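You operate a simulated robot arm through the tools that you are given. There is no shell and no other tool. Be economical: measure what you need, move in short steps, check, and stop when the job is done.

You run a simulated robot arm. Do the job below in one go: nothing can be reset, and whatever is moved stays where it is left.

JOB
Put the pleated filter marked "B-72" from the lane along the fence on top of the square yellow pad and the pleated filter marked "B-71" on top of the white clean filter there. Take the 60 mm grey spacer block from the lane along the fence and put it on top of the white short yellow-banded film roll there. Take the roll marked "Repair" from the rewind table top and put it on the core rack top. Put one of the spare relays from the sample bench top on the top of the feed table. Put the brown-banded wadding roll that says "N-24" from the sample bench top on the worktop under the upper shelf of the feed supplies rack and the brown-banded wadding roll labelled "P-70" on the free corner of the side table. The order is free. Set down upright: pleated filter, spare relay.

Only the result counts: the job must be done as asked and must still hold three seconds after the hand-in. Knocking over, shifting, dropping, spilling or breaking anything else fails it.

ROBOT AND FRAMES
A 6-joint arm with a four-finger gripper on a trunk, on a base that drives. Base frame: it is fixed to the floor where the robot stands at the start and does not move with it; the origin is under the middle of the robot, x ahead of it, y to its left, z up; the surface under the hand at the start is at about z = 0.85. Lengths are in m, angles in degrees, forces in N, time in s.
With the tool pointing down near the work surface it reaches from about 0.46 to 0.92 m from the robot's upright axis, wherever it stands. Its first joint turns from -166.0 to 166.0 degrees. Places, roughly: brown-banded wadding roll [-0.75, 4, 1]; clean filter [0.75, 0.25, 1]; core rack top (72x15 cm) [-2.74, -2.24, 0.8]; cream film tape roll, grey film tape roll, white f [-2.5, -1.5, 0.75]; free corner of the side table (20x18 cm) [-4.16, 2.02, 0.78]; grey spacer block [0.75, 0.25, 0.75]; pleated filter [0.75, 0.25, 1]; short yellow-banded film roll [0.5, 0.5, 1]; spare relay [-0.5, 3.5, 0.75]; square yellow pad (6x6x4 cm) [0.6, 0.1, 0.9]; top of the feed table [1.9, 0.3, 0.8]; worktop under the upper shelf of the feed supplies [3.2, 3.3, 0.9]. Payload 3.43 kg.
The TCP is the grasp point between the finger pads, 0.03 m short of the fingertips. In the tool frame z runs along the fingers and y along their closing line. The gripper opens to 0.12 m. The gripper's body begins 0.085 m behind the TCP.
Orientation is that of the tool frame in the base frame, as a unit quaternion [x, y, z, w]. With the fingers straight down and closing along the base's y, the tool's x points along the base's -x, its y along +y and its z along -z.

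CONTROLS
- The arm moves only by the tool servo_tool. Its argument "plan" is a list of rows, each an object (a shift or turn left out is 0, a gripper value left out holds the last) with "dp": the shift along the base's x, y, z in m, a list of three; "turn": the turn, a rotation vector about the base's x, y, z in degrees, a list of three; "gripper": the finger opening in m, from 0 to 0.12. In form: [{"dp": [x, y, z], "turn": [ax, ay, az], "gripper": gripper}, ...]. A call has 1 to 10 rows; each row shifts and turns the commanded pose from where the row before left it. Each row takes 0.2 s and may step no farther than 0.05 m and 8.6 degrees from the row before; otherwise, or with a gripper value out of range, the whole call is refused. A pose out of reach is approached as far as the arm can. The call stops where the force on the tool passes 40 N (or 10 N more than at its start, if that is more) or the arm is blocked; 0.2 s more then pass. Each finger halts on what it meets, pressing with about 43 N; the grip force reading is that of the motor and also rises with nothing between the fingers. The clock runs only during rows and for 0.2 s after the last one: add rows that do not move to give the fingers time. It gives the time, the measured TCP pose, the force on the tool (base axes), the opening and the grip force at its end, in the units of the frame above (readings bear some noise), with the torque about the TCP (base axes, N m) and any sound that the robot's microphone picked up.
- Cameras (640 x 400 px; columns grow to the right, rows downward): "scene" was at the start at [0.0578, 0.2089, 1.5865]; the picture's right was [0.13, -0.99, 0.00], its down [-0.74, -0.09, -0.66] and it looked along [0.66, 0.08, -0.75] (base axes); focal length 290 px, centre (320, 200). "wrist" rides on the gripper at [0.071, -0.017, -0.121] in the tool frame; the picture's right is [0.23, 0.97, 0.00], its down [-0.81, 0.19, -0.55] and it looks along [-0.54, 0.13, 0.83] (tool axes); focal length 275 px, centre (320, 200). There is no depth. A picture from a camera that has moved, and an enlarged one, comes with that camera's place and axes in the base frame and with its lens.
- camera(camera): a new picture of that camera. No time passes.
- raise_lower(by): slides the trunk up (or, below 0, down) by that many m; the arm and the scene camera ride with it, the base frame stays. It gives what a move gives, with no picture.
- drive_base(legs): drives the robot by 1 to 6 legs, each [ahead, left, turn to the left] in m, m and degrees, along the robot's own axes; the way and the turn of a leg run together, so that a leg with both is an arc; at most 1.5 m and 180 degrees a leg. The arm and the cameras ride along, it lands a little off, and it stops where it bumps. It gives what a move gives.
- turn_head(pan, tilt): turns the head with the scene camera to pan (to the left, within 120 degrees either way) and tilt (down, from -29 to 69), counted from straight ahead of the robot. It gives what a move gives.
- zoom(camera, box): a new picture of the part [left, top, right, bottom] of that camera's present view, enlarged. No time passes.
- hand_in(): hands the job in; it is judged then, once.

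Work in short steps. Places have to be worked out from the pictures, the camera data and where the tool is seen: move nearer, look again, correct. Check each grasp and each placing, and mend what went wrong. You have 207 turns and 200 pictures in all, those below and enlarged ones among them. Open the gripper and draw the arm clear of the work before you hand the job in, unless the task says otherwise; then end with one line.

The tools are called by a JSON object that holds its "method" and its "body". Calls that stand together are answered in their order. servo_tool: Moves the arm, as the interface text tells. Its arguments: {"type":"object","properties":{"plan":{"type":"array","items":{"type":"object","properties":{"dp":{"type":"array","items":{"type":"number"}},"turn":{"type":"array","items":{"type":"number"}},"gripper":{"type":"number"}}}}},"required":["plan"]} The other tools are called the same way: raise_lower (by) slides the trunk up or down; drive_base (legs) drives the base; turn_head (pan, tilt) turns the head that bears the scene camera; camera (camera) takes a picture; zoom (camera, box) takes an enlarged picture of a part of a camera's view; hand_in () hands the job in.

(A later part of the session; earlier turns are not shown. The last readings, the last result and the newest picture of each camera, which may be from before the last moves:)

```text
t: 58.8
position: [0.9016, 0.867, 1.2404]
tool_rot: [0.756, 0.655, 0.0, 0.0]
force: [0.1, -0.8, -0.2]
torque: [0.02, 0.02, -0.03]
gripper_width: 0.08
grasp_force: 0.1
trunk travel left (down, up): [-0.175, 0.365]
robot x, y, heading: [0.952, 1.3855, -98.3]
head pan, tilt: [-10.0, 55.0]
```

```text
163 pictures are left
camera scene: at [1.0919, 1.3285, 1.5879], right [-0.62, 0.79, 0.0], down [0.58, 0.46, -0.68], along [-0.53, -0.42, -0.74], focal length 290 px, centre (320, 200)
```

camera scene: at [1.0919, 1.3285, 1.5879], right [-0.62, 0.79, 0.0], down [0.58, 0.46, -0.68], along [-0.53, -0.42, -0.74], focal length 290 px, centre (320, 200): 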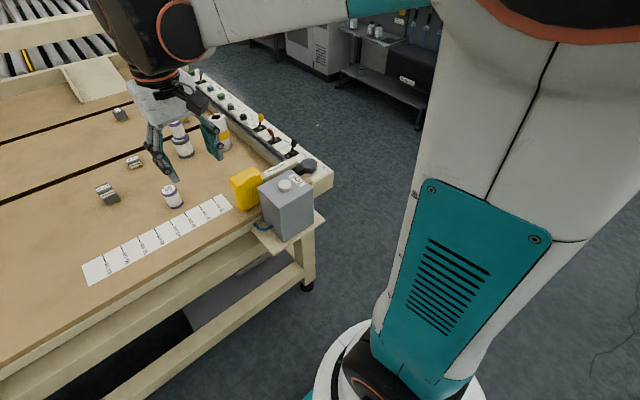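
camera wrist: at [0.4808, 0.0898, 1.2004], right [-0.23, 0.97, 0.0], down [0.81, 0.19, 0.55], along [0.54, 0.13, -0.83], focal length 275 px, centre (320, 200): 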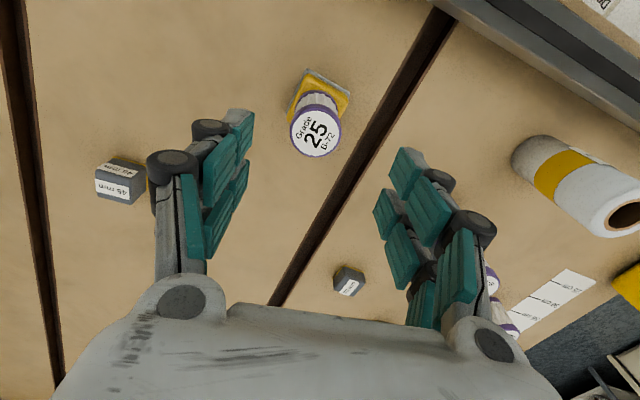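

Drive ahead 0.24 m and look again.

{"method": "drive_base", "body": {"legs": [[0.24, 0, 0]]}}

{"method": "camera", "body": {"camera": "scene"}}

{"method": "camera", "body": {"camera": "wrist"}}

```text
t: 60.6
position: [0.8674, 0.6327, 1.2394]
tool_rot: [0.758, 0.652, 0.0, 0.0]
force: [-0.9, 0.0, -0.4]
torque: [0.03, -0.01, 0.02]
gripper_width: 0.0799
grasp_force: 0.0
trunk travel left (down, up): [-0.175, 0.365]
robot x, y, heading: [0.9219, 1.1531, -98.3]
head pan, tilt: [-10.0, 55.0]
```

```text
162 pictures are left
camera scene: at [1.0572, 1.0935, 1.5882], right [-0.62, 0.79, 0.0], down [0.58, 0.45, -0.68], along [-0.53, -0.42, -0.73], focal length 290 px, centre (320, 200)
```

scene: 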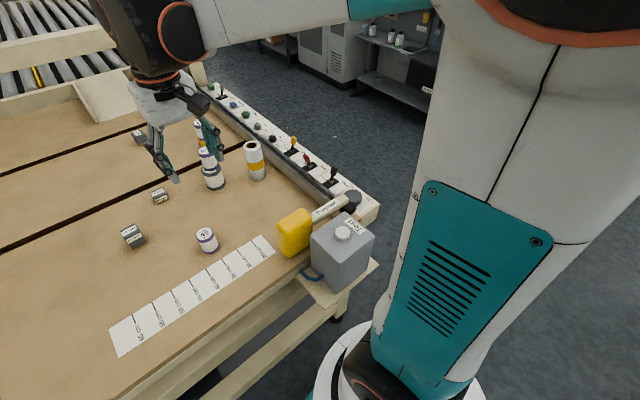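

```text
161 pictures are left
camera wrist: at [0.8609, 0.7056, 1.36], right [1.0, 0.09, 0.0], down [0.07, -0.83, 0.55], along [0.05, -0.55, -0.83], focal length 275 px, centre (320, 200)
```

wrist: 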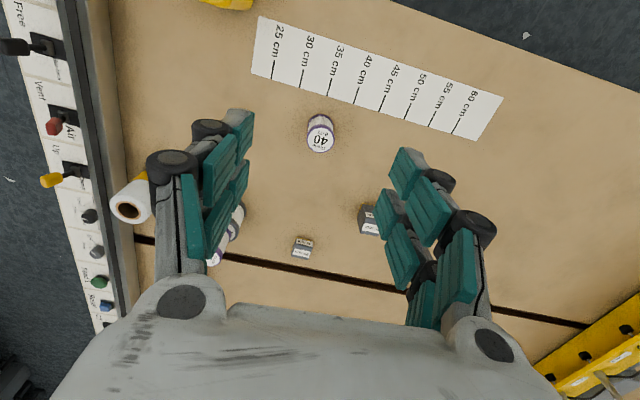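

The head has not caught up with the commanded pan; re-command it.

{"method": "turn_head", "body": {"pan": 5, "tilt": 55}}

{"method": "camera", "body": {"camera": "scene"}}

```text
t: 61.4
position: [0.8666, 0.6324, 1.2402]
tool_rot: [0.757, 0.654, 0.0, 0.001]
force: [-0.7, 0.2, 0.7]
torque: [-0.04, 0.01, -0.02]
gripper_width: 0.0801
grasp_force: 0.1
trunk travel left (down, up): [-0.175, 0.365]
robot x, y, heading: [0.9168, 1.1533, -98.5]
head pan, tilt: [5.0, 55.0]
```

```text
160 pictures are left
camera scene: at [1.0577, 1.0938, 1.5882], right [-0.62, 0.78, 0.0], down [0.57, 0.46, -0.68], along [-0.53, -0.42, -0.73], focal length 290 px, centre (320, 200)
```

scene: 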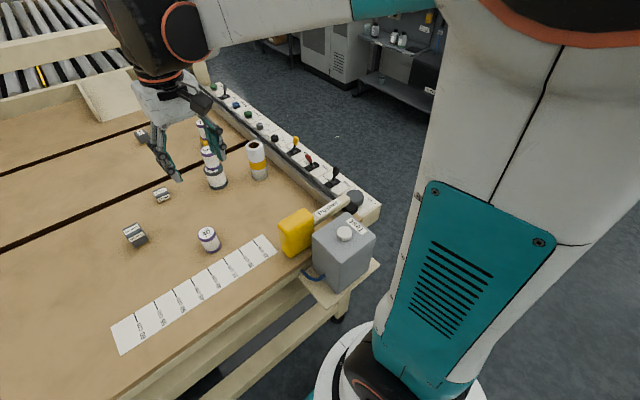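

The head seems blocked by the arm; the wrist camera suffices here. Move above the 60 mm block near (0.995, 0.36).

{"method": "servo_tool", "body": {"plan": [{"dp": [0.02, -0.04, -0.01], "gripper": 0.1}, {"dp": [0.02, -0.04, -0.01]}, {"dp": [0.02, -0.04, -0.015]}, {"dp": [0.02, -0.04, -0.015]}, {"dp": [0.02, -0.04, -0.02]}, {"dp": [0.018, -0.037, -0.025]}, {"dp": [0.01, -0.025, -0.035]}, {}]}}

{"method": "camera", "body": {"camera": "wrist"}}

{"method": "turn_head", "body": {"pan": 5, "tilt": 55}}

{"method": "camera", "body": {"camera": "scene"}}

```text
t: 63.2
position: [0.9956, 0.373, 1.11]
tool_rot: [0.757, 0.653, 0.001, 0.0]
force: [0.2, -0.2, -1.1]
torque: [0.03, -0.03, -0.01]
gripper_width: 0.1
grasp_force: 0.0
trunk travel left (down, up): [-0.175, 0.365]
robot x, y, heading: [0.9192, 1.1515, -98.5]
head pan, tilt: [5.0, 55.0]
```

```text
159 pictures are left
camera wrist: at [0.9893, 0.4468, 1.2308], right [1.0, 0.08, 0.0], down [0.07, -0.83, 0.55], along [0.05, -0.55, -0.83], focal length 275 px, centre (320, 200)
```

wrist: 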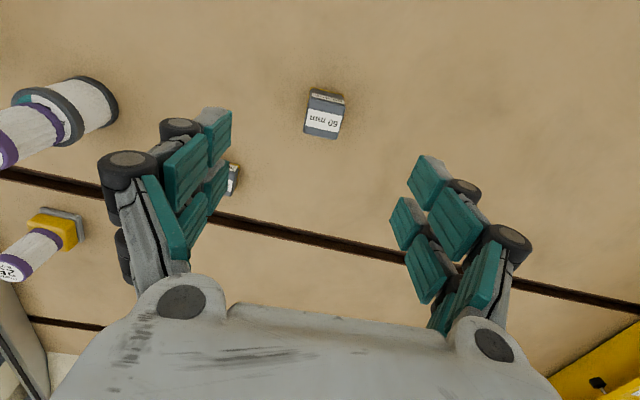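

```text
t: 63.8
position: [0.9957, 0.3738, 1.1112]
tool_rot: [0.757, 0.653, 0.001, 0.0]
force: [0.2, 0.7, 0.0]
torque: [-0.01, 0.0, -0.02]
gripper_width: 0.1
grasp_force: 0.0
trunk travel left (down, up): [-0.175, 0.365]
robot x, y, heading: [0.9206, 1.1541, -98.4]
head pan, tilt: [5.0, 55.0]
```

```text
158 pictures are left
camera scene: at [1.1155, 1.0714, 1.5778], right [-1.0, 0.06, 0.0], down [0.05, 0.82, -0.57], along [-0.03, -0.57, -0.82], focal length 290 px, centre (320, 200)
```

scene: 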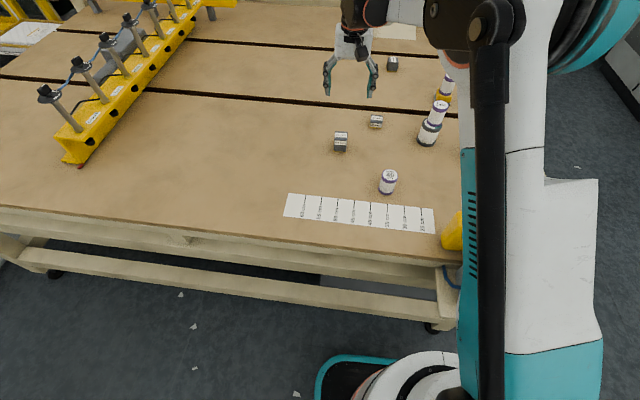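

The block is at about (1.003, 0.345). Zoom for its yaw.

{"method": "zoom", "body": {"camera": "wrist", "box": [280, 80, 376, 140]}}

{"method": "zoom", "body": {"camera": "scene", "box": [300, 80, 460, 180]}}

```text
6.67 times, centred on (328, 110) of wrist
camera zoom: at [0.989, 0.4473, 1.2312], right [1.0, 0.08, 0.0], down [0.07, -0.83, 0.55], along [0.05, -0.55, -0.83], focal length 1835 px, centre (267, 800)
```

zoom: 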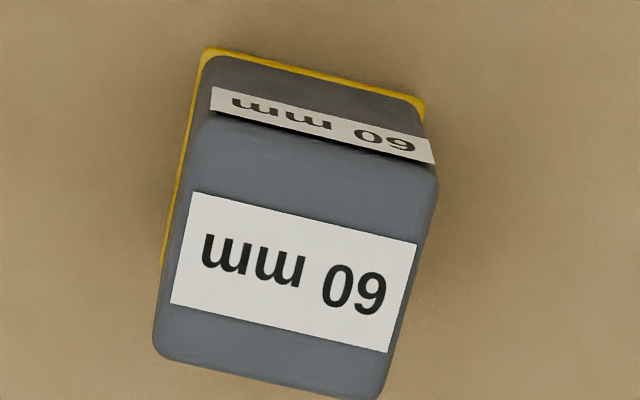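

```text
4.00 times, centred on (380, 130) of scene
camera zoom: at [1.1155, 1.0714, 1.5778], right [-1.0, 0.06, 0.0], down [0.05, 0.82, -0.57], along [-0.03, -0.57, -0.82], focal length 1160 px, centre (80, 480)
```

zoom: 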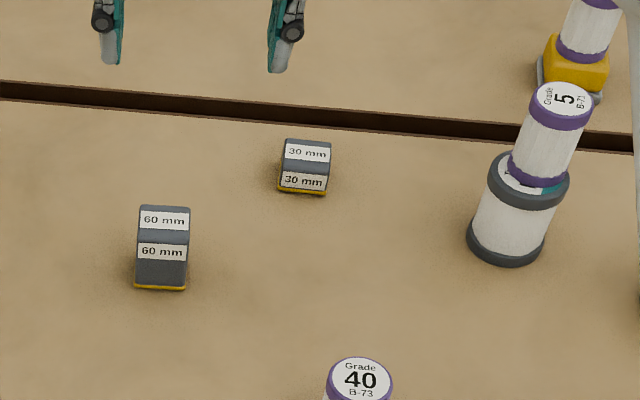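

The block is aligned with the gripper's closing line; centre about (1.004, 0.347). Align and go down partway, then verify.

{"method": "servo_tool", "body": {"plan": [{"dp": [0.009, -0.026, -0.02]}, {"dp": [0, 0, -0.045]}, {"dp": [0, 0, -0.045]}, {"dp": [0, 0, -0.02]}, {}]}}

{"method": "camera", "body": {"camera": "wrist"}}

```text
t: 65.0
position: [1.0026, 0.3453, 0.981]
tool_rot: [0.758, 0.653, -0.001, 0.0]
force: [-0.2, -0.3, -0.4]
torque: [0.01, -0.03, 0.0]
gripper_width: 0.0999
grasp_force: 0.1
trunk travel left (down, up): [-0.175, 0.365]
robot x, y, heading: [0.9166, 1.1558, -98.5]
head pan, tilt: [5.0, 55.0]
```

```text
155 pictures are left
camera wrist: at [0.9963, 0.419, 1.1003], right [1.0, 0.08, 0.0], down [0.07, -0.83, 0.55], along [0.05, -0.55, -0.83], focal length 275 px, centre (320, 200)
```

wrist: 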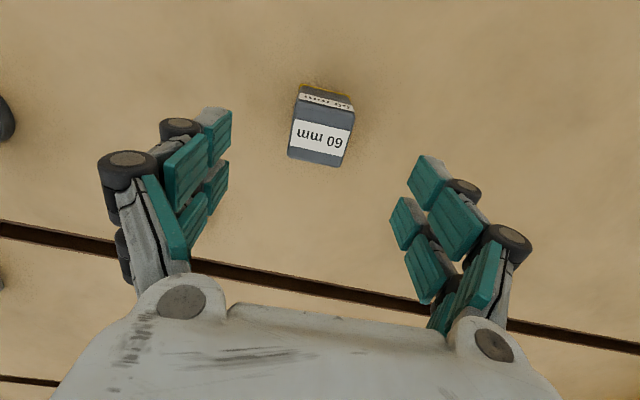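

Fine correction (+1, +4 mm), descend, grip and lift a little.

{"method": "servo_tool", "body": {"plan": [{"dp": [0.001, 0.004, -0.04]}, {"dp": [0, 0, -0.035]}, {"dp": [0, 0, -0.016]}, {}, {"gripper": 0.0}, {}, {}, {}, {"dp": [0, 0, 0.01]}, {"dp": [0, 0, 0.02]}]}}

{"method": "camera", "body": {"camera": "wrist"}}

```text
t: 67.2
position: [1.0048, 0.3487, 0.9189]
tool_rot: [0.757, 0.653, 0.0, 0.0]
force: [0.4, 0.2, -1.0]
torque: [0.01, 0.0, 0.0]
gripper_width: 0.0432
grasp_force: 42.9
trunk travel left (down, up): [-0.175, 0.365]
robot x, y, heading: [0.9203, 1.1541, -98.4]
head pan, tilt: [5.0, 55.0]
```

```text
154 pictures are left
camera wrist: at [0.9983, 0.4224, 1.0389], right [1.0, 0.09, 0.0], down [0.07, -0.83, 0.55], along [0.05, -0.55, -0.83], focal length 275 px, centre (320, 200)
```

wrist: 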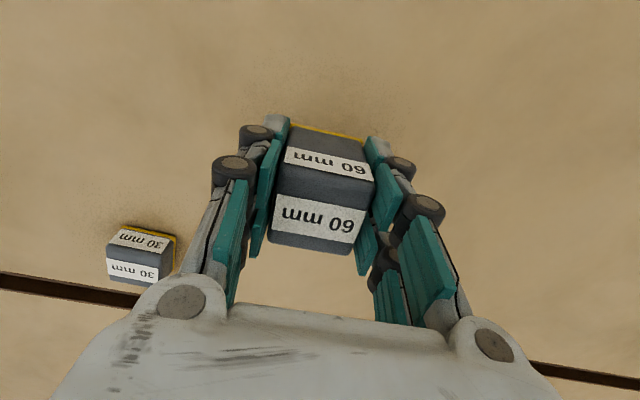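

Block held. Lift to about 1.12 and carry towards the yellow-banded roll.

{"method": "servo_tool", "body": {"plan": [{"dp": [0, 0, 0.03]}, {"dp": [0, 0, 0.045]}, {"dp": [0, 0, 0.045]}, {"dp": [0, 0, 0.045]}, {"dp": [0, 0.02, 0.045]}, {"dp": [-0.03, 0.02, 0.0]}, {"dp": [-0.045, 0.01, 0]}, {"dp": [-0.045, 0.01, 0]}, {"dp": [-0.045, 0.01, 0]}, {"dp": [-0.045, 0.01, 0]}]}}

{"method": "servo_tool", "body": {"plan": [{"dp": [-0.045, 0, 0]}, {"dp": [-0.045, 0, 0]}, {"dp": [-0.045, 0, 0]}, {"dp": [-0.03, 0, 0]}, {}]}}

{"method": "camera", "body": {"camera": "wrist"}}

{"method": "camera", "body": {"camera": "scene"}}

```text
t: 69.4
position: [0.7955, 0.4278, 1.1264]
tool_rot: [0.758, 0.653, 0.0, 0.0]
force: [1.0, -0.3, -1.5]
torque: [-0.02, -0.03, -0.01]
gripper_width: 0.0434
grasp_force: 42.9
trunk travel left (down, up): [-0.175, 0.365]
robot x, y, heading: [0.9185, 1.1559, -98.4]
head pan, tilt: [5.0, 55.0]
```

```text
t: 70.6
position: [0.6315, 0.4266, 1.1278]
tool_rot: [0.757, 0.654, 0.0, 0.0]
force: [0.6, 0.5, -1.2]
torque: [0.0, -0.02, -0.01]
gripper_width: 0.0433
grasp_force: 42.6
trunk travel left (down, up): [-0.175, 0.365]
robot x, y, heading: [0.9187, 1.1557, -98.7]
head pan, tilt: [5.0, 55.0]
```

```text
153 pictures are left
camera wrist: at [0.6255, 0.4997, 1.2477], right [1.0, 0.09, 0.0], down [0.07, -0.83, 0.55], along [0.05, -0.55, -0.83], focal length 275 px, centre (320, 200)
```

wrist: 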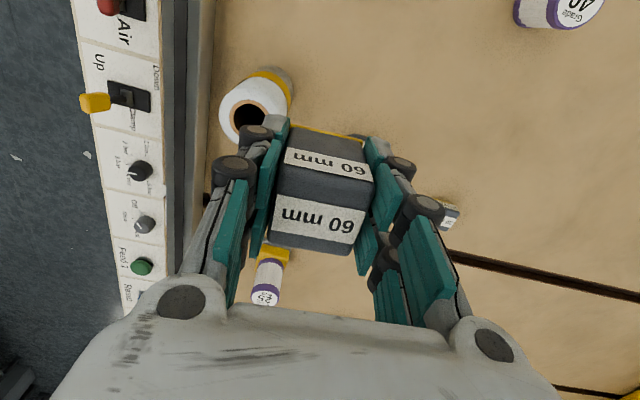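

```text
152 pictures are left
camera scene: at [1.1153, 1.0711, 1.5779], right [-1.0, 0.06, 0.0], down [0.05, 0.82, -0.57], along [-0.03, -0.57, -0.82], focal length 290 px, centre (320, 200)
```

scene: 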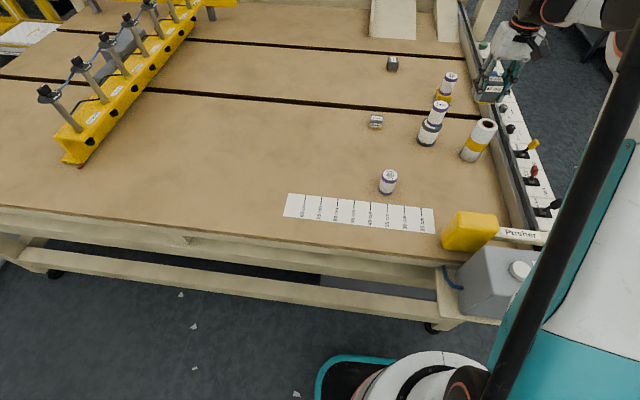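

Refine the roll's location from the scene view.

{"method": "zoom", "body": {"camera": "scene", "box": [420, 70, 540, 170]}}

{"method": "zoom", "body": {"camera": "wrist", "box": [190, 50, 350, 150]}}

```text
4.00 times, centred on (480, 120) of scene
camera zoom: at [1.1153, 1.0711, 1.5779], right [-1.0, 0.06, 0.0], down [0.05, 0.82, -0.57], along [-0.03, -0.57, -0.82], focal length 1160 px, centre (-320, 520)
```

zoom: 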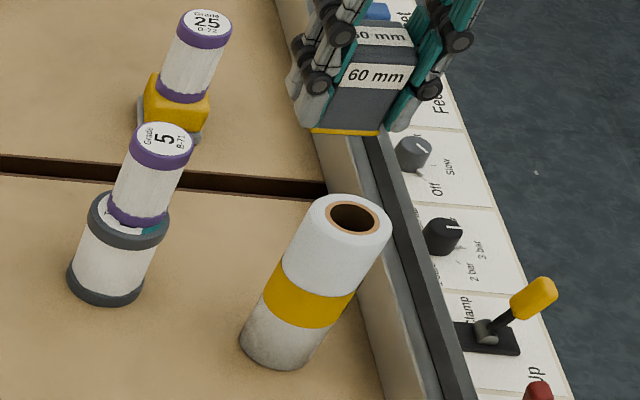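

```text
4.00 times, centred on (270, 100) of wrist
camera zoom: at [0.6255, 0.4997, 1.2477], right [1.0, 0.09, 0.0], down [0.07, -0.83, 0.55], along [0.05, -0.55, -0.83], focal length 1101 px, centre (520, 600)
```

zoom: 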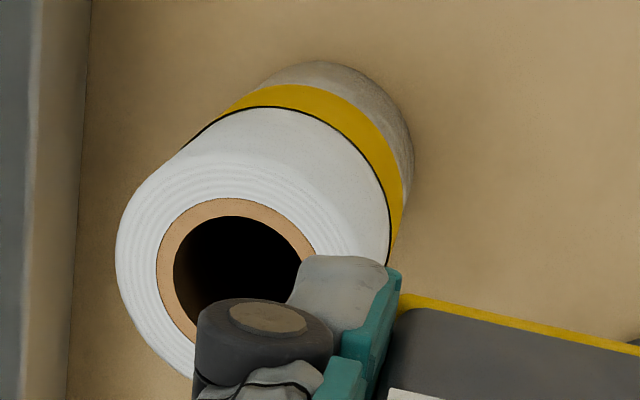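

Roll is near (0.561, 0.407), top about 0.985. Move the block over it, lower to 1.05 and check.

{"method": "servo_tool", "body": {"plan": [{"dp": [-0.035, -0.01, 0]}, {"dp": [-0.0355, -0.0095, 0]}, {"dp": [0, 0, -0.03]}, {"dp": [0, 0, -0.04]}, {}, {}]}}

{"method": "zoom", "body": {"camera": "scene", "box": [420, 70, 540, 170]}}

{"method": "camera", "body": {"camera": "wrist"}}

```text
t: 72.0
position: [0.5592, 0.4096, 1.0603]
tool_rot: [0.757, 0.653, 0.0, 0.001]
force: [0.0, 0.9, -1.1]
torque: [-0.01, 0.0, 0.01]
gripper_width: 0.0432
grasp_force: 42.3
trunk travel left (down, up): [-0.175, 0.365]
robot x, y, heading: [0.9178, 1.1541, -98.3]
head pan, tilt: [5.0, 55.0]
```

```text
4.00 times, centred on (480, 120) of scene
camera zoom: at [1.1154, 1.0714, 1.5779], right [-1.0, 0.06, 0.0], down [0.05, 0.82, -0.57], along [-0.03, -0.57, -0.82], focal length 1160 px, centre (-320, 520)
```

zoom: 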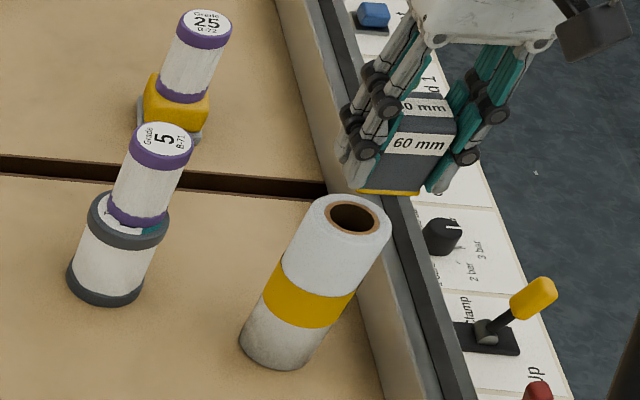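

```text
148 pictures are left
camera wrist: at [0.5533, 0.4822, 1.1796], right [1.0, 0.08, 0.0], down [0.07, -0.83, 0.55], along [0.05, -0.55, -0.83], focal length 275 px, centre (320, 200)
```

wrist: 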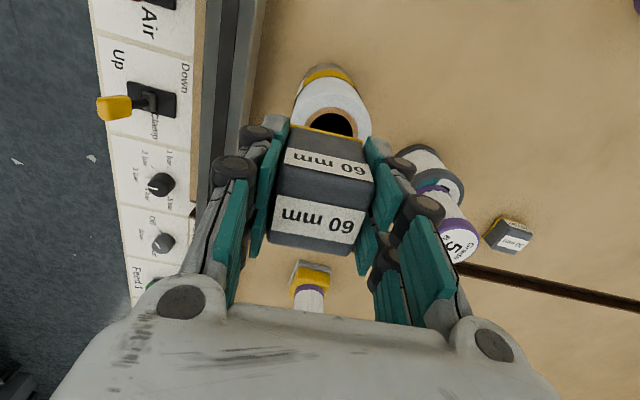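

Both views agree that the block must shift about +11 mm x and +6.5 mm y. Correct, lower, and re-check.

{"method": "servo_tool", "body": {"plan": [{"dp": [0.011, 0.0065, 0]}, {"dp": [0, 0, -0.015]}, {}, {}]}}

{"method": "zoom", "body": {"camera": "scene", "box": [420, 70, 540, 170]}}

{"method": "zoom", "body": {"camera": "wrist", "box": [240, 50, 400, 150]}}

```text
t: 73.0
position: [0.5715, 0.416, 1.0445]
tool_rot: [0.757, 0.654, 0.0, 0.0]
force: [0.2, 0.1, -1.0]
torque: [-0.05, 0.02, 0.04]
gripper_width: 0.0435
grasp_force: 43.3
trunk travel left (down, up): [-0.175, 0.365]
robot x, y, heading: [0.9217, 1.1538, -98.6]
head pan, tilt: [5.0, 55.0]
```

```text
4.00 times, centred on (480, 120) of scene
camera zoom: at [1.1155, 1.0713, 1.5778], right [-1.0, 0.06, 0.0], down [0.05, 0.82, -0.57], along [-0.03, -0.57, -0.82], focal length 1160 px, centre (-320, 520)
```

zoom: 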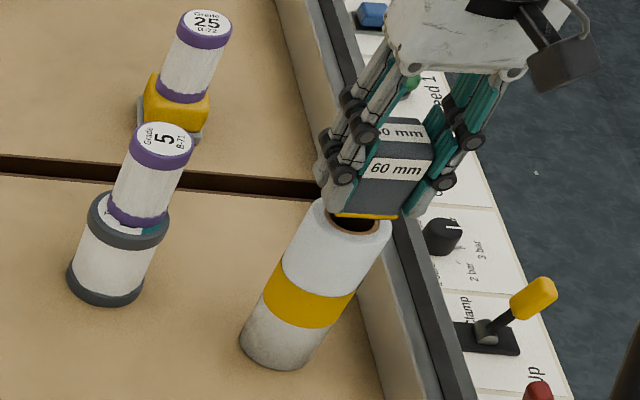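

```text
4.00 times, centred on (320, 100) of wrist
camera zoom: at [0.5648, 0.4894, 1.1645], right [1.0, 0.09, 0.0], down [0.07, -0.83, 0.55], along [0.05, -0.55, -0.83], focal length 1101 px, centre (320, 600)
```

zoom: 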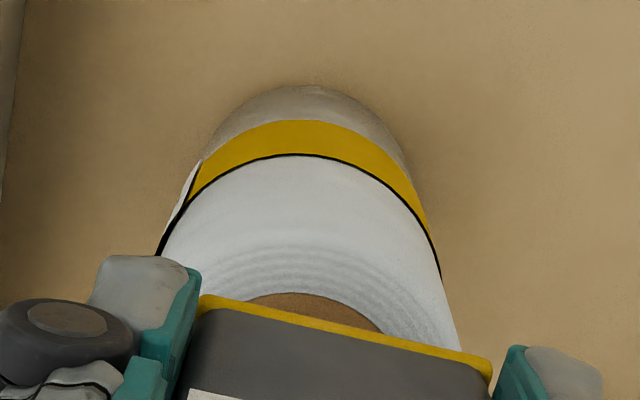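

Well aligned within a few mm. Creep down to contact.

{"method": "servo_tool", "body": {"plan": [{"dp": [0.001, 0, -0.005]}, {"dp": [0, 0, -0.005]}, {"dp": [0, 0, -0.002]}, {"dp": [0, 0, -0.002]}, {}]}}

{"method": "servo_tool", "body": {"plan": [{"dp": [0, 0, -0.002]}, {}]}}

{"method": "servo_tool", "body": {"plan": [{"dp": [0, 0, -0.002]}, {}]}}

{"method": "zoom", "body": {"camera": "scene", "box": [420, 70, 540, 170]}}

```text
t: 74.2
position: [0.5721, 0.4164, 1.0306]
tool_rot: [0.757, 0.654, -0.001, -0.001]
force: [0.3, -1.1, -1.4]
torque: [-0.01, 0.01, 0.02]
gripper_width: 0.0433
grasp_force: 42.8
trunk travel left (down, up): [-0.175, 0.365]
robot x, y, heading: [0.9204, 1.1518, -98.4]
head pan, tilt: [5.0, 55.0]
```

```text
t: 74.8
position: [0.5713, 0.4178, 1.0295]
tool_rot: [0.757, 0.653, 0.0, 0.001]
force: [-1.7, -3.8, 17.7]
torque: [-0.33, 0.31, 0.04]
gripper_width: 0.0431
grasp_force: 42.7
trunk travel left (down, up): [-0.175, 0.365]
robot x, y, heading: [0.9185, 1.1555, -98.2]
head pan, tilt: [5.0, 55.0]
```

```text
t: 75.4
position: [0.572, 0.4176, 1.0272]
tool_rot: [0.757, 0.653, 0.0, 0.0]
force: [-3.3, -5.8, 33.8]
torque: [-0.37, 0.13, 0.03]
gripper_width: 0.0436
grasp_force: 43.0
trunk travel left (down, up): [-0.175, 0.365]
robot x, y, heading: [0.9198, 1.1514, -98.6]
head pan, tilt: [5.0, 55.0]
```

```text
4.00 times, centred on (480, 120) of scene
camera zoom: at [1.1165, 1.0737, 1.578], right [-1.0, 0.06, 0.0], down [0.05, 0.82, -0.57], along [-0.04, -0.57, -0.82], focal length 1160 px, centre (-320, 520)
```

zoom: 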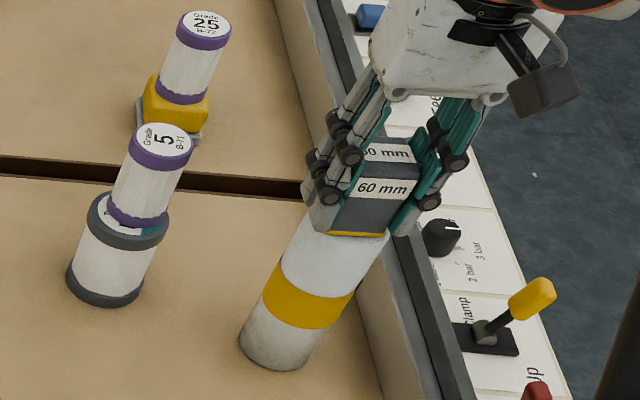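

Firm contact and centred. Ease off 2 mm to unload, then open and rise.

{"method": "servo_tool", "body": {"plan": [{"dp": [0, 0, 0.0025]}, {}, {"gripper": 0.055}, {"gripper": 0.07}, {}, {"dp": [0, 0, 0.02]}, {"dp": [0, 0, 0.04]}, {"dp": [0, 0, 0.045]}, {"dp": [0, 0, 0.045]}, {}]}}

{"method": "zoom", "body": {"camera": "scene", "box": [420, 70, 540, 170]}}

{"method": "camera", "body": {"camera": "wrist"}}

```text
t: 77.6
position: [0.571, 0.4161, 1.1787]
tool_rot: [0.757, 0.653, 0.0, 0.0]
force: [0.0, 0.1, -0.4]
torque: [0.01, 0.02, -0.03]
gripper_width: 0.0699
grasp_force: 0.0
trunk travel left (down, up): [-0.175, 0.365]
robot x, y, heading: [0.9201, 1.1511, -98.4]
head pan, tilt: [5.0, 55.0]
```

```text
4.00 times, centred on (480, 120) of scene
camera zoom: at [1.1154, 1.0714, 1.5778], right [-1.0, 0.06, 0.0], down [0.05, 0.82, -0.57], along [-0.03, -0.57, -0.82], focal length 1160 px, centre (-320, 520)
```

zoom: 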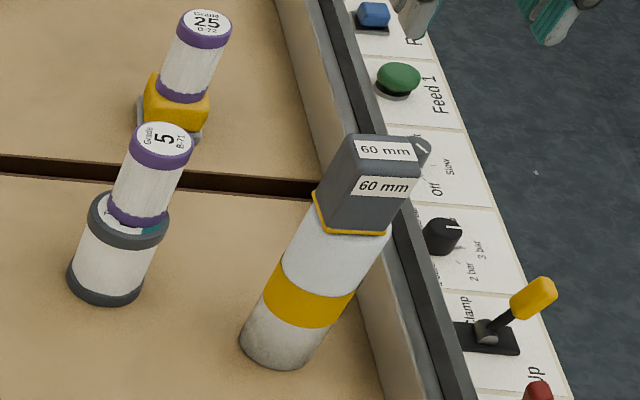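

```text
143 pictures are left
camera wrist: at [0.5642, 0.4889, 1.2993], right [1.0, 0.09, 0.0], down [0.07, -0.83, 0.55], along [0.05, -0.55, -0.83], focal length 275 px, centre (320, 200)
```

wrist: 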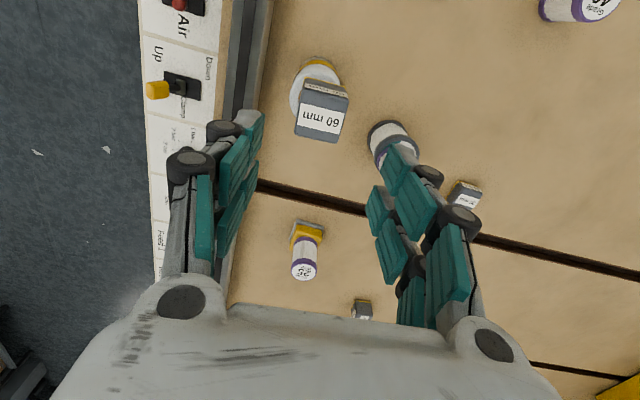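

Block sits well on the roll. Retract the arm to a carry pose and look for the feed table towards (1.9, 0.3).

{"method": "servo_tool", "body": {"plan": [{"dp": [0, 0.0, 0.045]}, {"dp": [0, 0.02, 0.03]}, {"dp": [0.03, 0.03, 0]}, {"dp": [0.035, 0.03, 0]}, {"dp": [0.035, 0.03, 0]}, {"dp": [0.035, 0.03, 0]}, {"dp": [0.035, 0.03, 0]}, {"dp": [0.035, 0.03, 0]}, {"dp": [0.035, 0.03, 0]}, {"dp": [0.035, 0.02, 0]}]}}

{"method": "turn_head", "body": {"pan": 45, "tilt": 30}}

{"method": "camera", "body": {"camera": "scene"}}

{"method": "turn_head", "body": {"pan": 100, "tilt": 20}}

{"method": "camera", "body": {"camera": "scene"}}

```text
t: 79.8
position: [0.8466, 0.6681, 1.2546]
tool_rot: [0.757, 0.653, 0.001, 0.0]
force: [-0.5, -0.4, 0.4]
torque: [-0.03, -0.02, -0.01]
gripper_width: 0.07
grasp_force: 0.0
trunk travel left (down, up): [-0.175, 0.365]
robot x, y, heading: [0.9188, 1.1525, -98.6]
head pan, tilt: [5.0, 55.0]
```

```text
t: 80.8
position: [0.8461, 0.667, 1.2558]
tool_rot: [0.756, 0.654, 0.0, 0.0]
force: [-0.6, 0.8, 1.3]
torque: [0.02, 0.02, 0.0]
gripper_width: 0.0701
grasp_force: 0.1
trunk travel left (down, up): [-0.175, 0.365]
robot x, y, heading: [0.9215, 1.1503, -98.7]
head pan, tilt: [45.0, 30.0]
```

```text
142 pictures are left
camera scene: at [1.1736, 1.0707, 1.6138], right [-0.8, -0.6, 0.0], down [-0.3, 0.4, -0.87], along [0.52, -0.7, -0.5], focal length 290 px, centre (320, 200)
```

scene: 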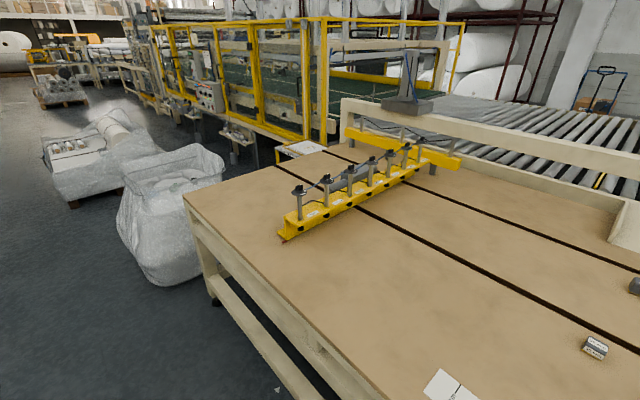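

```text
t: 82.1
position: [0.846, 0.6673, 1.2545]
tool_rot: [0.757, 0.653, 0.001, 0.0]
force: [-0.2, 0.1, 0.1]
torque: [-0.01, 0.0, 0.01]
gripper_width: 0.0699
grasp_force: 0.1
trunk travel left (down, up): [-0.175, 0.365]
robot x, y, heading: [0.9147, 1.1522, -98.3]
head pan, tilt: [100.0, 20.0]
```

```text
141 pictures are left
camera scene: at [1.2129, 1.1458, 1.6299], right [0.03, -1.0, 0.0], down [-0.34, -0.01, -0.94], along [0.94, 0.03, -0.34], focal length 290 px, centre (320, 200)
```

scene: 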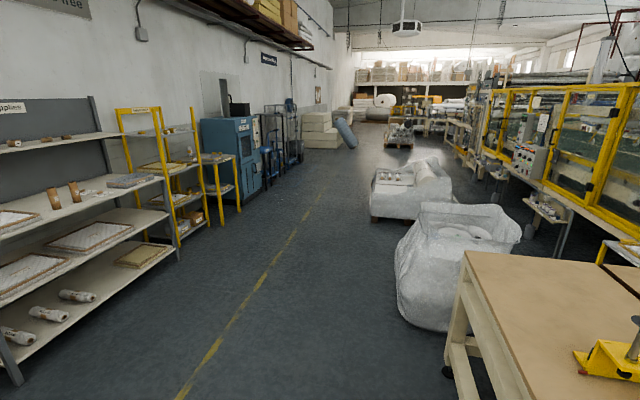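

The (1.9, 0.3) spot lies on this same table near the yellow bar; I'll examine it later. Now go to the sample bench: back up, turn round, slide left, advance.

{"method": "drive_base", "body": {"legs": [[-0.4, 0, 0], [0, 0, 178], [0, 0.95, 0], [0, 0.9, 0], [0.8, 0, 0]]}}

{"method": "turn_head", "body": {"pan": 0, "tilt": 35}}

{"method": "camera", "body": {"camera": "scene"}}

```text
t: 104.7
position: [-0.7034, 3.0707, 1.2545]
tool_rot: [-0.663, 0.748, 0.0, 0.0]
force: [0.7, -0.4, 0.2]
torque: [0.0, -0.04, 0.02]
gripper_width: 0.0699
grasp_force: 0.0
trunk travel left (down, up): [-0.175, 0.365]
robot x, y, heading: [-0.7675, 2.581, 83.1]
head pan, tilt: [100.0, 20.0]
```

```text
t: 106.5
position: [-0.7032, 3.0695, 1.2553]
tool_rot: [-0.663, 0.748, 0.0, 0.0]
force: [-0.1, -0.5, 0.4]
torque: [0.02, 0.01, 0.04]
gripper_width: 0.0701
grasp_force: 0.1
trunk travel left (down, up): [-0.175, 0.365]
robot x, y, heading: [-0.7634, 2.5813, 83.2]
head pan, tilt: [0.0, 35.0]
```

```text
140 pictures are left
camera scene: at [-0.9547, 2.6717, 1.6061], right [0.99, -0.12, 0.0], down [-0.07, -0.57, -0.82], along [0.1, 0.81, -0.57], focal length 290 px, centre (320, 200)
```

scene: 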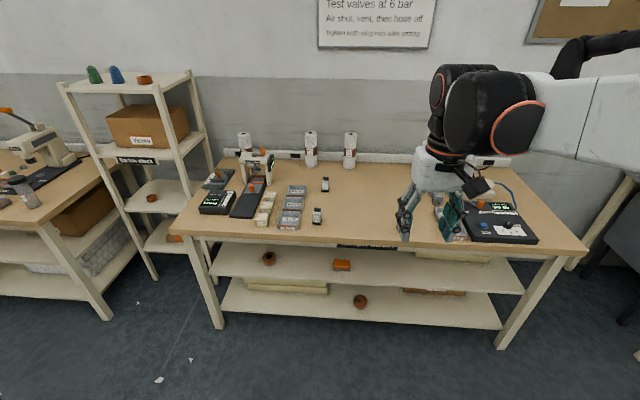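

The bench is seen well. Zoom on the objects.

{"method": "zoom", "body": {"camera": "scene", "box": [190, 120, 270, 220]}}

{"method": "zoom", "body": {"camera": "scene", "box": [240, 120, 400, 240]}}

{"method": "zoom", "body": {"camera": "scene", "box": [400, 140, 560, 260]}}

```text
4.00 times, centred on (230, 170) of scene
camera zoom: at [-0.9547, 2.6717, 1.6061], right [0.99, -0.12, 0.0], down [-0.07, -0.57, -0.82], along [0.1, 0.81, -0.57], focal length 1160 px, centre (680, 320)
```

zoom: 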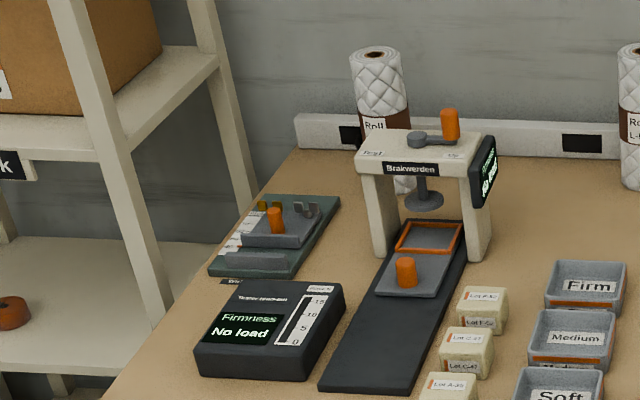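

```text
3.33 times, centred on (320, 180) of scene
camera zoom: at [-0.9547, 2.6717, 1.6061], right [0.99, -0.12, 0.0], down [-0.07, -0.57, -0.82], along [0.1, 0.81, -0.57], focal length 967 px, centre (320, 267)
```

zoom: 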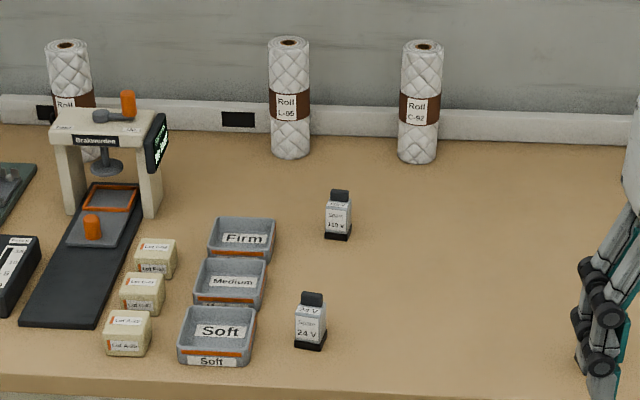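

```text
3.33 times, centred on (480, 200) of scene
camera zoom: at [-0.9547, 2.6717, 1.6061], right [0.99, -0.12, 0.0], down [-0.07, -0.57, -0.82], along [0.1, 0.81, -0.57], focal length 967 px, centre (-213, 200)
```

zoom: 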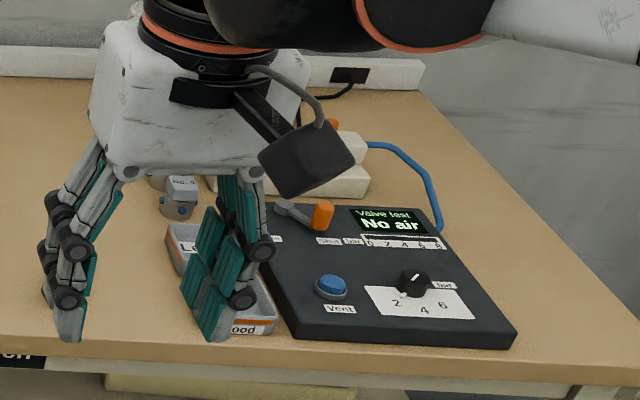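

The three rolls' labels aren't clearly N-24/P-70. Drive nearer and zoom.

{"method": "drive_base", "body": {"legs": [[0.3, 0, 0]]}}

{"method": "turn_head", "body": {"pan": 5, "tilt": 30}}

{"method": "camera", "body": {"camera": "scene"}}

{"method": "camera", "body": {"camera": "wrist"}}

```text
t: 108.5
position: [-0.6641, 3.3634, 1.2536]
tool_rot: [-0.661, 0.751, 0.0, 0.0]
force: [0.7, -1.2, -1.6]
torque: [-0.01, -0.01, 0.0]
gripper_width: 0.0699
grasp_force: 0.0
trunk travel left (down, up): [-0.175, 0.365]
robot x, y, heading: [-0.731, 2.8742, 82.6]
head pan, tilt: [0.0, 35.0]
```

```text
t: 109.2
position: [-0.6632, 3.3631, 1.2555]
tool_rot: [-0.661, 0.751, 0.0, 0.0]
force: [0.3, 0.9, -0.3]
torque: [0.03, 0.02, 0.01]
gripper_width: 0.0701
grasp_force: 0.0
trunk travel left (down, up): [-0.175, 0.365]
robot x, y, heading: [-0.7323, 2.8725, 82.7]
head pan, tilt: [5.0, 30.0]
```

```text
136 pictures are left
camera scene: at [-0.9251, 2.9693, 1.6138], right [1.0, -0.04, 0.0], down [-0.02, -0.5, -0.87], along [0.03, 0.86, -0.5], focal length 290 px, centre (320, 200)
```

scene: 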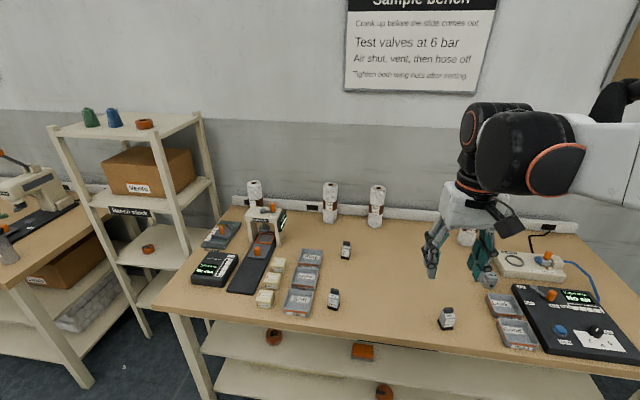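

```text
135 pictures are left
camera wrist: at [-0.6558, 3.2896, 1.3742], right [-0.99, -0.1, 0.0], down [-0.09, 0.83, 0.55], along [-0.06, 0.55, -0.83], focal length 275 px, centre (320, 200)
```

wrist: 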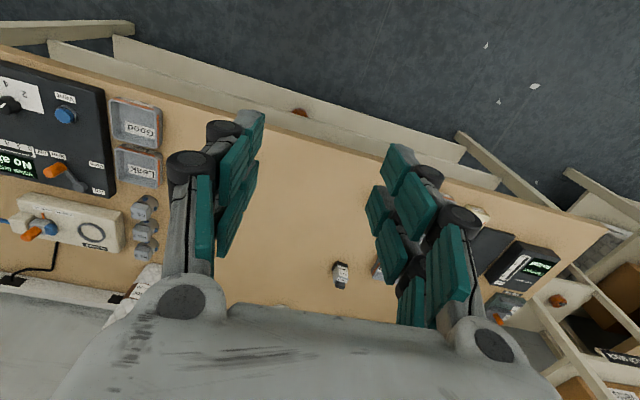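

Zoom on roll labels from here; there is a roll partly hidden behind the gripper too.

{"method": "zoom", "body": {"camera": "scene", "box": [240, 175, 290, 225]}}

{"method": "zoom", "body": {"camera": "scene", "box": [310, 175, 400, 235]}}

{"method": "zoom", "body": {"camera": "scene", "box": [420, 200, 520, 340]}}

```text
8.00 times, centred on (265, 200) of scene
camera zoom: at [-0.9251, 2.9693, 1.6138], right [1.0, -0.04, 0.0], down [-0.02, -0.5, -0.87], along [0.03, 0.86, -0.5], focal length 2321 px, centre (760, 200)
```

zoom: 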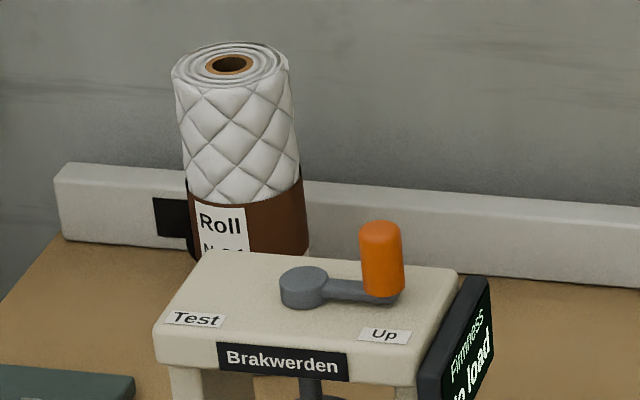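

```text
6.67 times, centred on (355, 205) of scene
camera zoom: at [-0.9251, 2.9693, 1.6138], right [1.0, -0.04, 0.0], down [-0.02, -0.5, -0.87], along [0.03, 0.86, -0.5], focal length 1934 px, centre (87, 167)
```

zoom: 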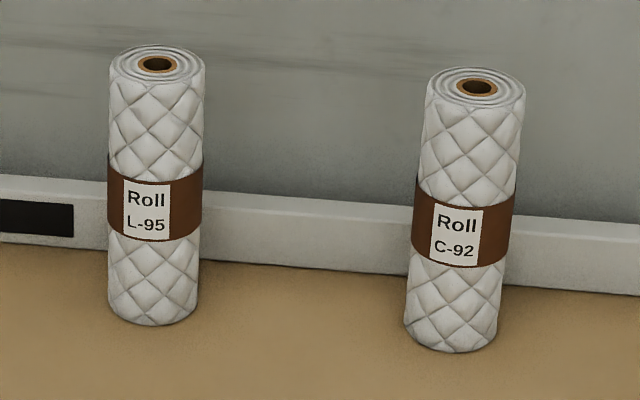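

```text
2.86 times, centred on (470, 270) of scene
camera zoom: at [-0.9251, 2.9693, 1.6138], right [1.0, -0.04, 0.0], down [-0.02, -0.5, -0.87], along [0.03, 0.86, -0.5], focal length 829 px, centre (-109, 0)
```

zoom: 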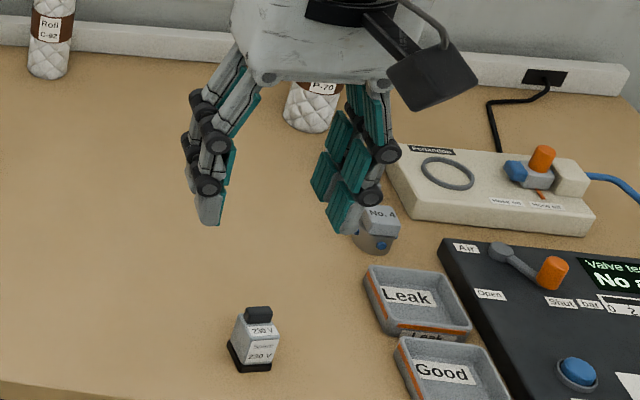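

N-24 is the roll behind the Brakwerden tester; P-70 is behind the gripper. First the 230 V spare relay at the front: move above roughly (-0.52, 3.53).

{"method": "servo_tool", "body": {"plan": [{"dp": [0.028, 0.03, -0.025]}, {"dp": [0.028, 0.03, -0.025]}, {"dp": [0.028, 0.03, -0.025]}, {"dp": [0.028, 0.03, -0.025]}, {"dp": [0.028, 0.03, -0.025]}, {"dp": [0, 0, -0.04]}, {}]}}

{"method": "camera", "body": {"camera": "wrist"}}

{"method": "camera", "body": {"camera": "scene"}}

```text
t: 110.8
position: [-0.5255, 3.5144, 1.0879]
tool_rot: [-0.66, 0.751, 0.0, 0.0]
force: [0.1, -0.2, -0.5]
torque: [-0.02, 0.0, 0.0]
gripper_width: 0.0699
grasp_force: 0.0
trunk travel left (down, up): [-0.175, 0.365]
robot x, y, heading: [-0.7282, 2.8721, 82.8]
head pan, tilt: [5.0, 30.0]
```

```text
131 pictures are left
camera wrist: at [-0.5168, 3.441, 1.2076], right [-0.99, -0.1, 0.0], down [-0.09, 0.83, 0.55], along [-0.06, 0.55, -0.83], focal length 275 px, centre (320, 200)
```

wrist: 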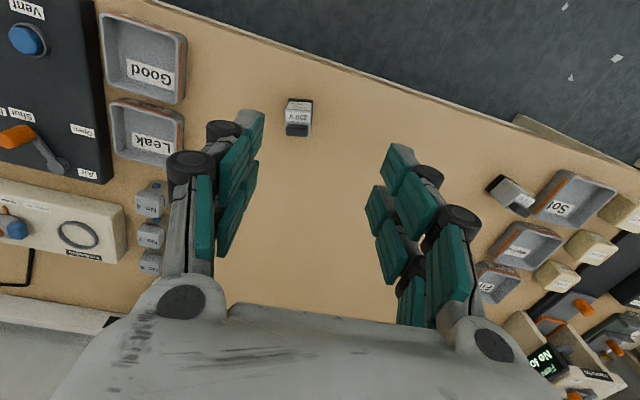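

```text
130 pictures are left
camera scene: at [-0.9253, 2.9691, 1.6139], right [1.0, -0.04, 0.0], down [-0.02, -0.5, -0.87], along [0.03, 0.87, -0.5], focal length 290 px, centre (320, 200)
```

scene: 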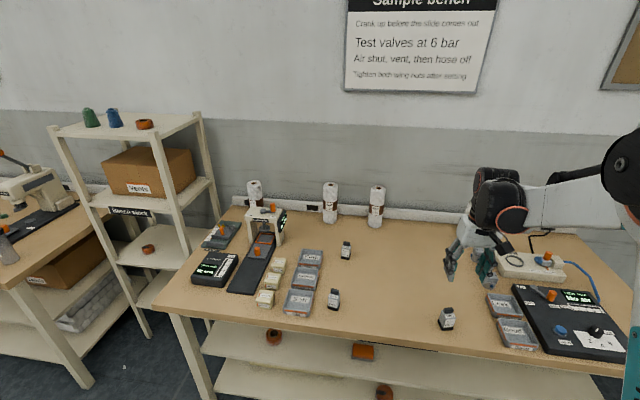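

Triangulated: bench top z≈0.81, relay at about (-0.500, 3.553). Zoom for its yaw.

{"method": "zoom", "body": {"camera": "wrist", "box": [260, 80, 340, 150]}}

{"method": "zoom", "body": {"camera": "scene", "box": [420, 290, 480, 340]}}

```text
5.71 times, centred on (300, 115) of wrist
camera zoom: at [-0.5168, 3.441, 1.2076], right [-0.99, -0.1, 0.0], down [-0.09, 0.83, 0.55], along [-0.06, 0.55, -0.83], focal length 1573 px, centre (434, 686)
```

zoom: 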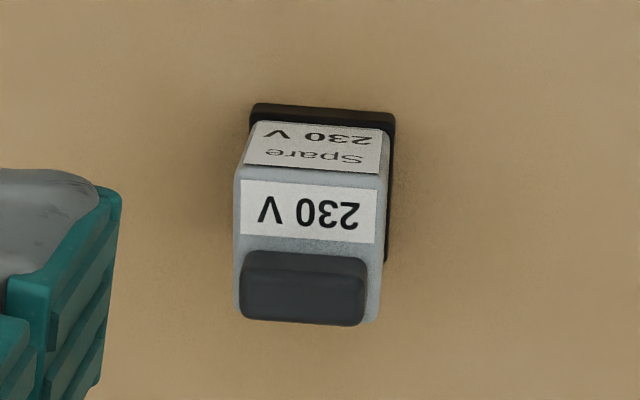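

```text
8.00 times, centred on (450, 315) of scene
camera zoom: at [-0.9253, 2.9691, 1.6139], right [1.0, -0.04, 0.0], down [-0.02, -0.5, -0.87], along [0.03, 0.87, -0.5], focal length 2321 px, centre (-720, -720)
```

zoom: 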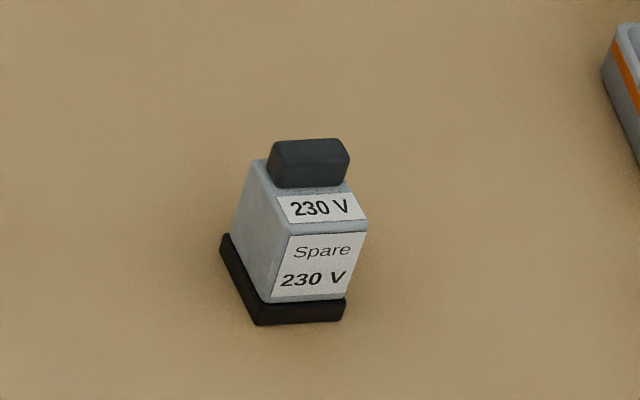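

Relay yaw differs about 10° from the gripper; rotate, align and go lower for a check.

{"method": "servo_tool", "body": {"plan": [{"dp": [0.013, 0.019, -0.02], "turn": [0, 0, 5]}, {"dp": [0.013, 0.0195, -0.02], "turn": [0, 0, 5]}, {"dp": [0, 0, -0.04]}, {"dp": [0, 0, -0.04]}, {}]}}

{"method": "camera", "body": {"camera": "wrist"}}

```text
t: 112.0
position: [-0.4973, 3.5512, 0.9684]
tool_rot: [0.723, -0.691, 0.0, 0.0]
force: [-0.3, 0.1, 0.4]
torque: [-0.04, 0.0, 0.0]
gripper_width: 0.0701
grasp_force: 0.1
trunk travel left (down, up): [-0.175, 0.365]
robot x, y, heading: [-0.7267, 2.87, 82.5]
head pan, tilt: [5.0, 30.0]
```

```text
127 pictures are left
camera wrist: at [-0.4773, 3.4804, 1.0888], right [-0.96, -0.28, 0.0], down [-0.23, 0.8, 0.55], along [-0.15, 0.53, -0.83], focal length 275 px, centre (320, 200)
```

wrist: 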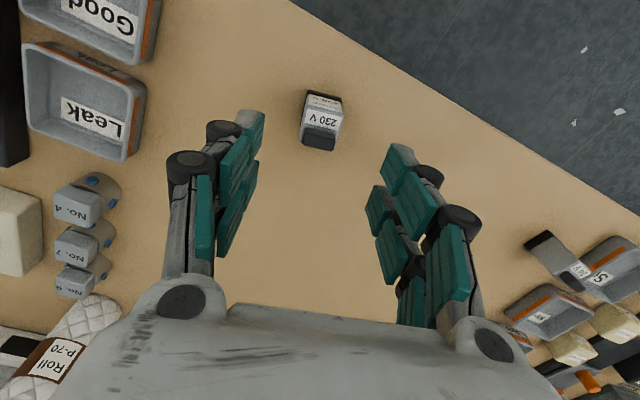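

Centred. Descend to z≈0.848, close, and lift slightly.

{"method": "servo_tool", "body": {"plan": [{"dp": [0, 0.003, -0.04]}, {"dp": [0, 0, -0.04]}, {"dp": [0, 0, -0.025]}, {"dp": [0, 0, -0.014]}, {}]}}

{"method": "camera", "body": {"camera": "wrist"}}

{"method": "zoom", "body": {"camera": "scene", "box": [410, 270, 490, 340]}}

```text
t: 113.2
position: [-0.4968, 3.5524, 0.851]
tool_rot: [0.723, -0.691, 0.0, 0.0]
force: [0.2, 0.6, 0.2]
torque: [-0.02, 0.0, -0.03]
gripper_width: 0.0697
grasp_force: 0.0
trunk travel left (down, up): [-0.175, 0.365]
robot x, y, heading: [-0.7241, 2.8725, 82.6]
head pan, tilt: [5.0, 30.0]
```

```text
126 pictures are left
camera wrist: at [-0.4767, 3.4816, 0.9697], right [-0.96, -0.28, 0.0], down [-0.23, 0.8, 0.55], along [-0.15, 0.53, -0.83], focal length 275 px, centre (320, 200)
```

wrist: 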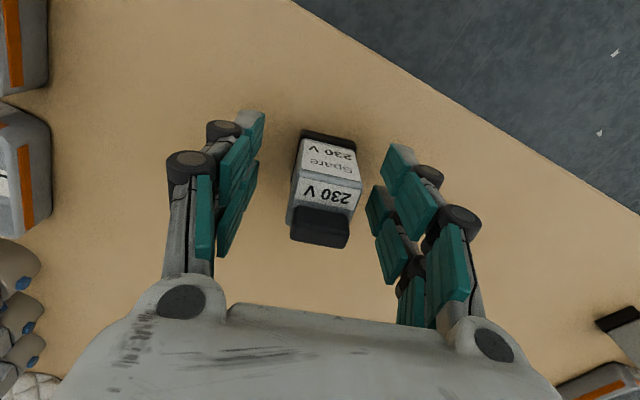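

```text
5.71 times, centred on (450, 305) of scene
camera zoom: at [-0.925, 2.9694, 1.6139], right [1.0, -0.04, 0.0], down [-0.02, -0.5, -0.87], along [0.03, 0.87, -0.5], focal length 1658 px, centre (-423, -400)
```

zoom: 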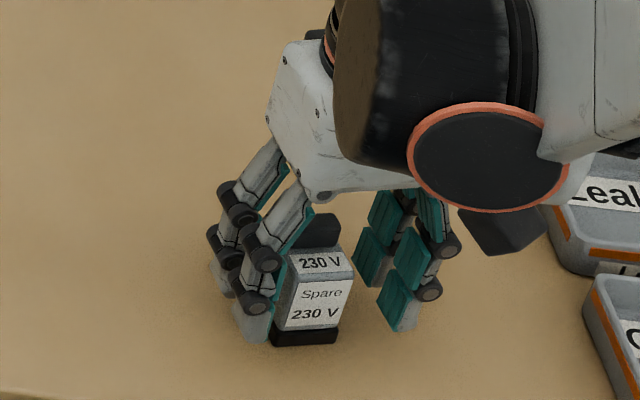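

Well centred. Close and lift slightly.

{"method": "servo_tool", "body": {"plan": [{"gripper": 0.0}, {}, {}, {}, {"dp": [0, 0, 0.01]}, {"dp": [0, 0, 0.02]}, {"dp": [0, 0, 0.03]}, {}]}}

{"method": "camera", "body": {"camera": "wrist"}}

```text
t: 115.0
position: [-0.4972, 3.5542, 0.9096]
tool_rot: [0.724, -0.69, 0.0, 0.0]
force: [0.3, -1.0, -0.5]
torque: [0.03, 0.04, -0.01]
gripper_width: 0.0354
grasp_force: 42.8
trunk travel left (down, up): [-0.175, 0.365]
robot x, y, heading: [-0.7277, 2.8762, 82.6]
head pan, tilt: [5.0, 30.0]
```

```text
124 pictures are left
camera wrist: at [-0.4778, 3.4833, 1.0292], right [-0.96, -0.28, 0.0], down [-0.23, 0.8, 0.55], along [-0.15, 0.53, -0.83], focal length 275 px, centre (320, 200)
```

wrist: 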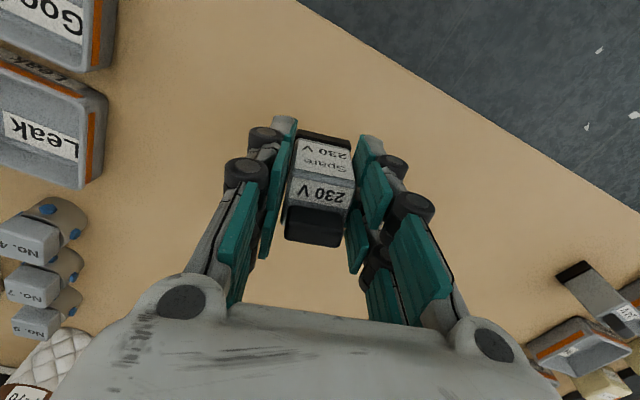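

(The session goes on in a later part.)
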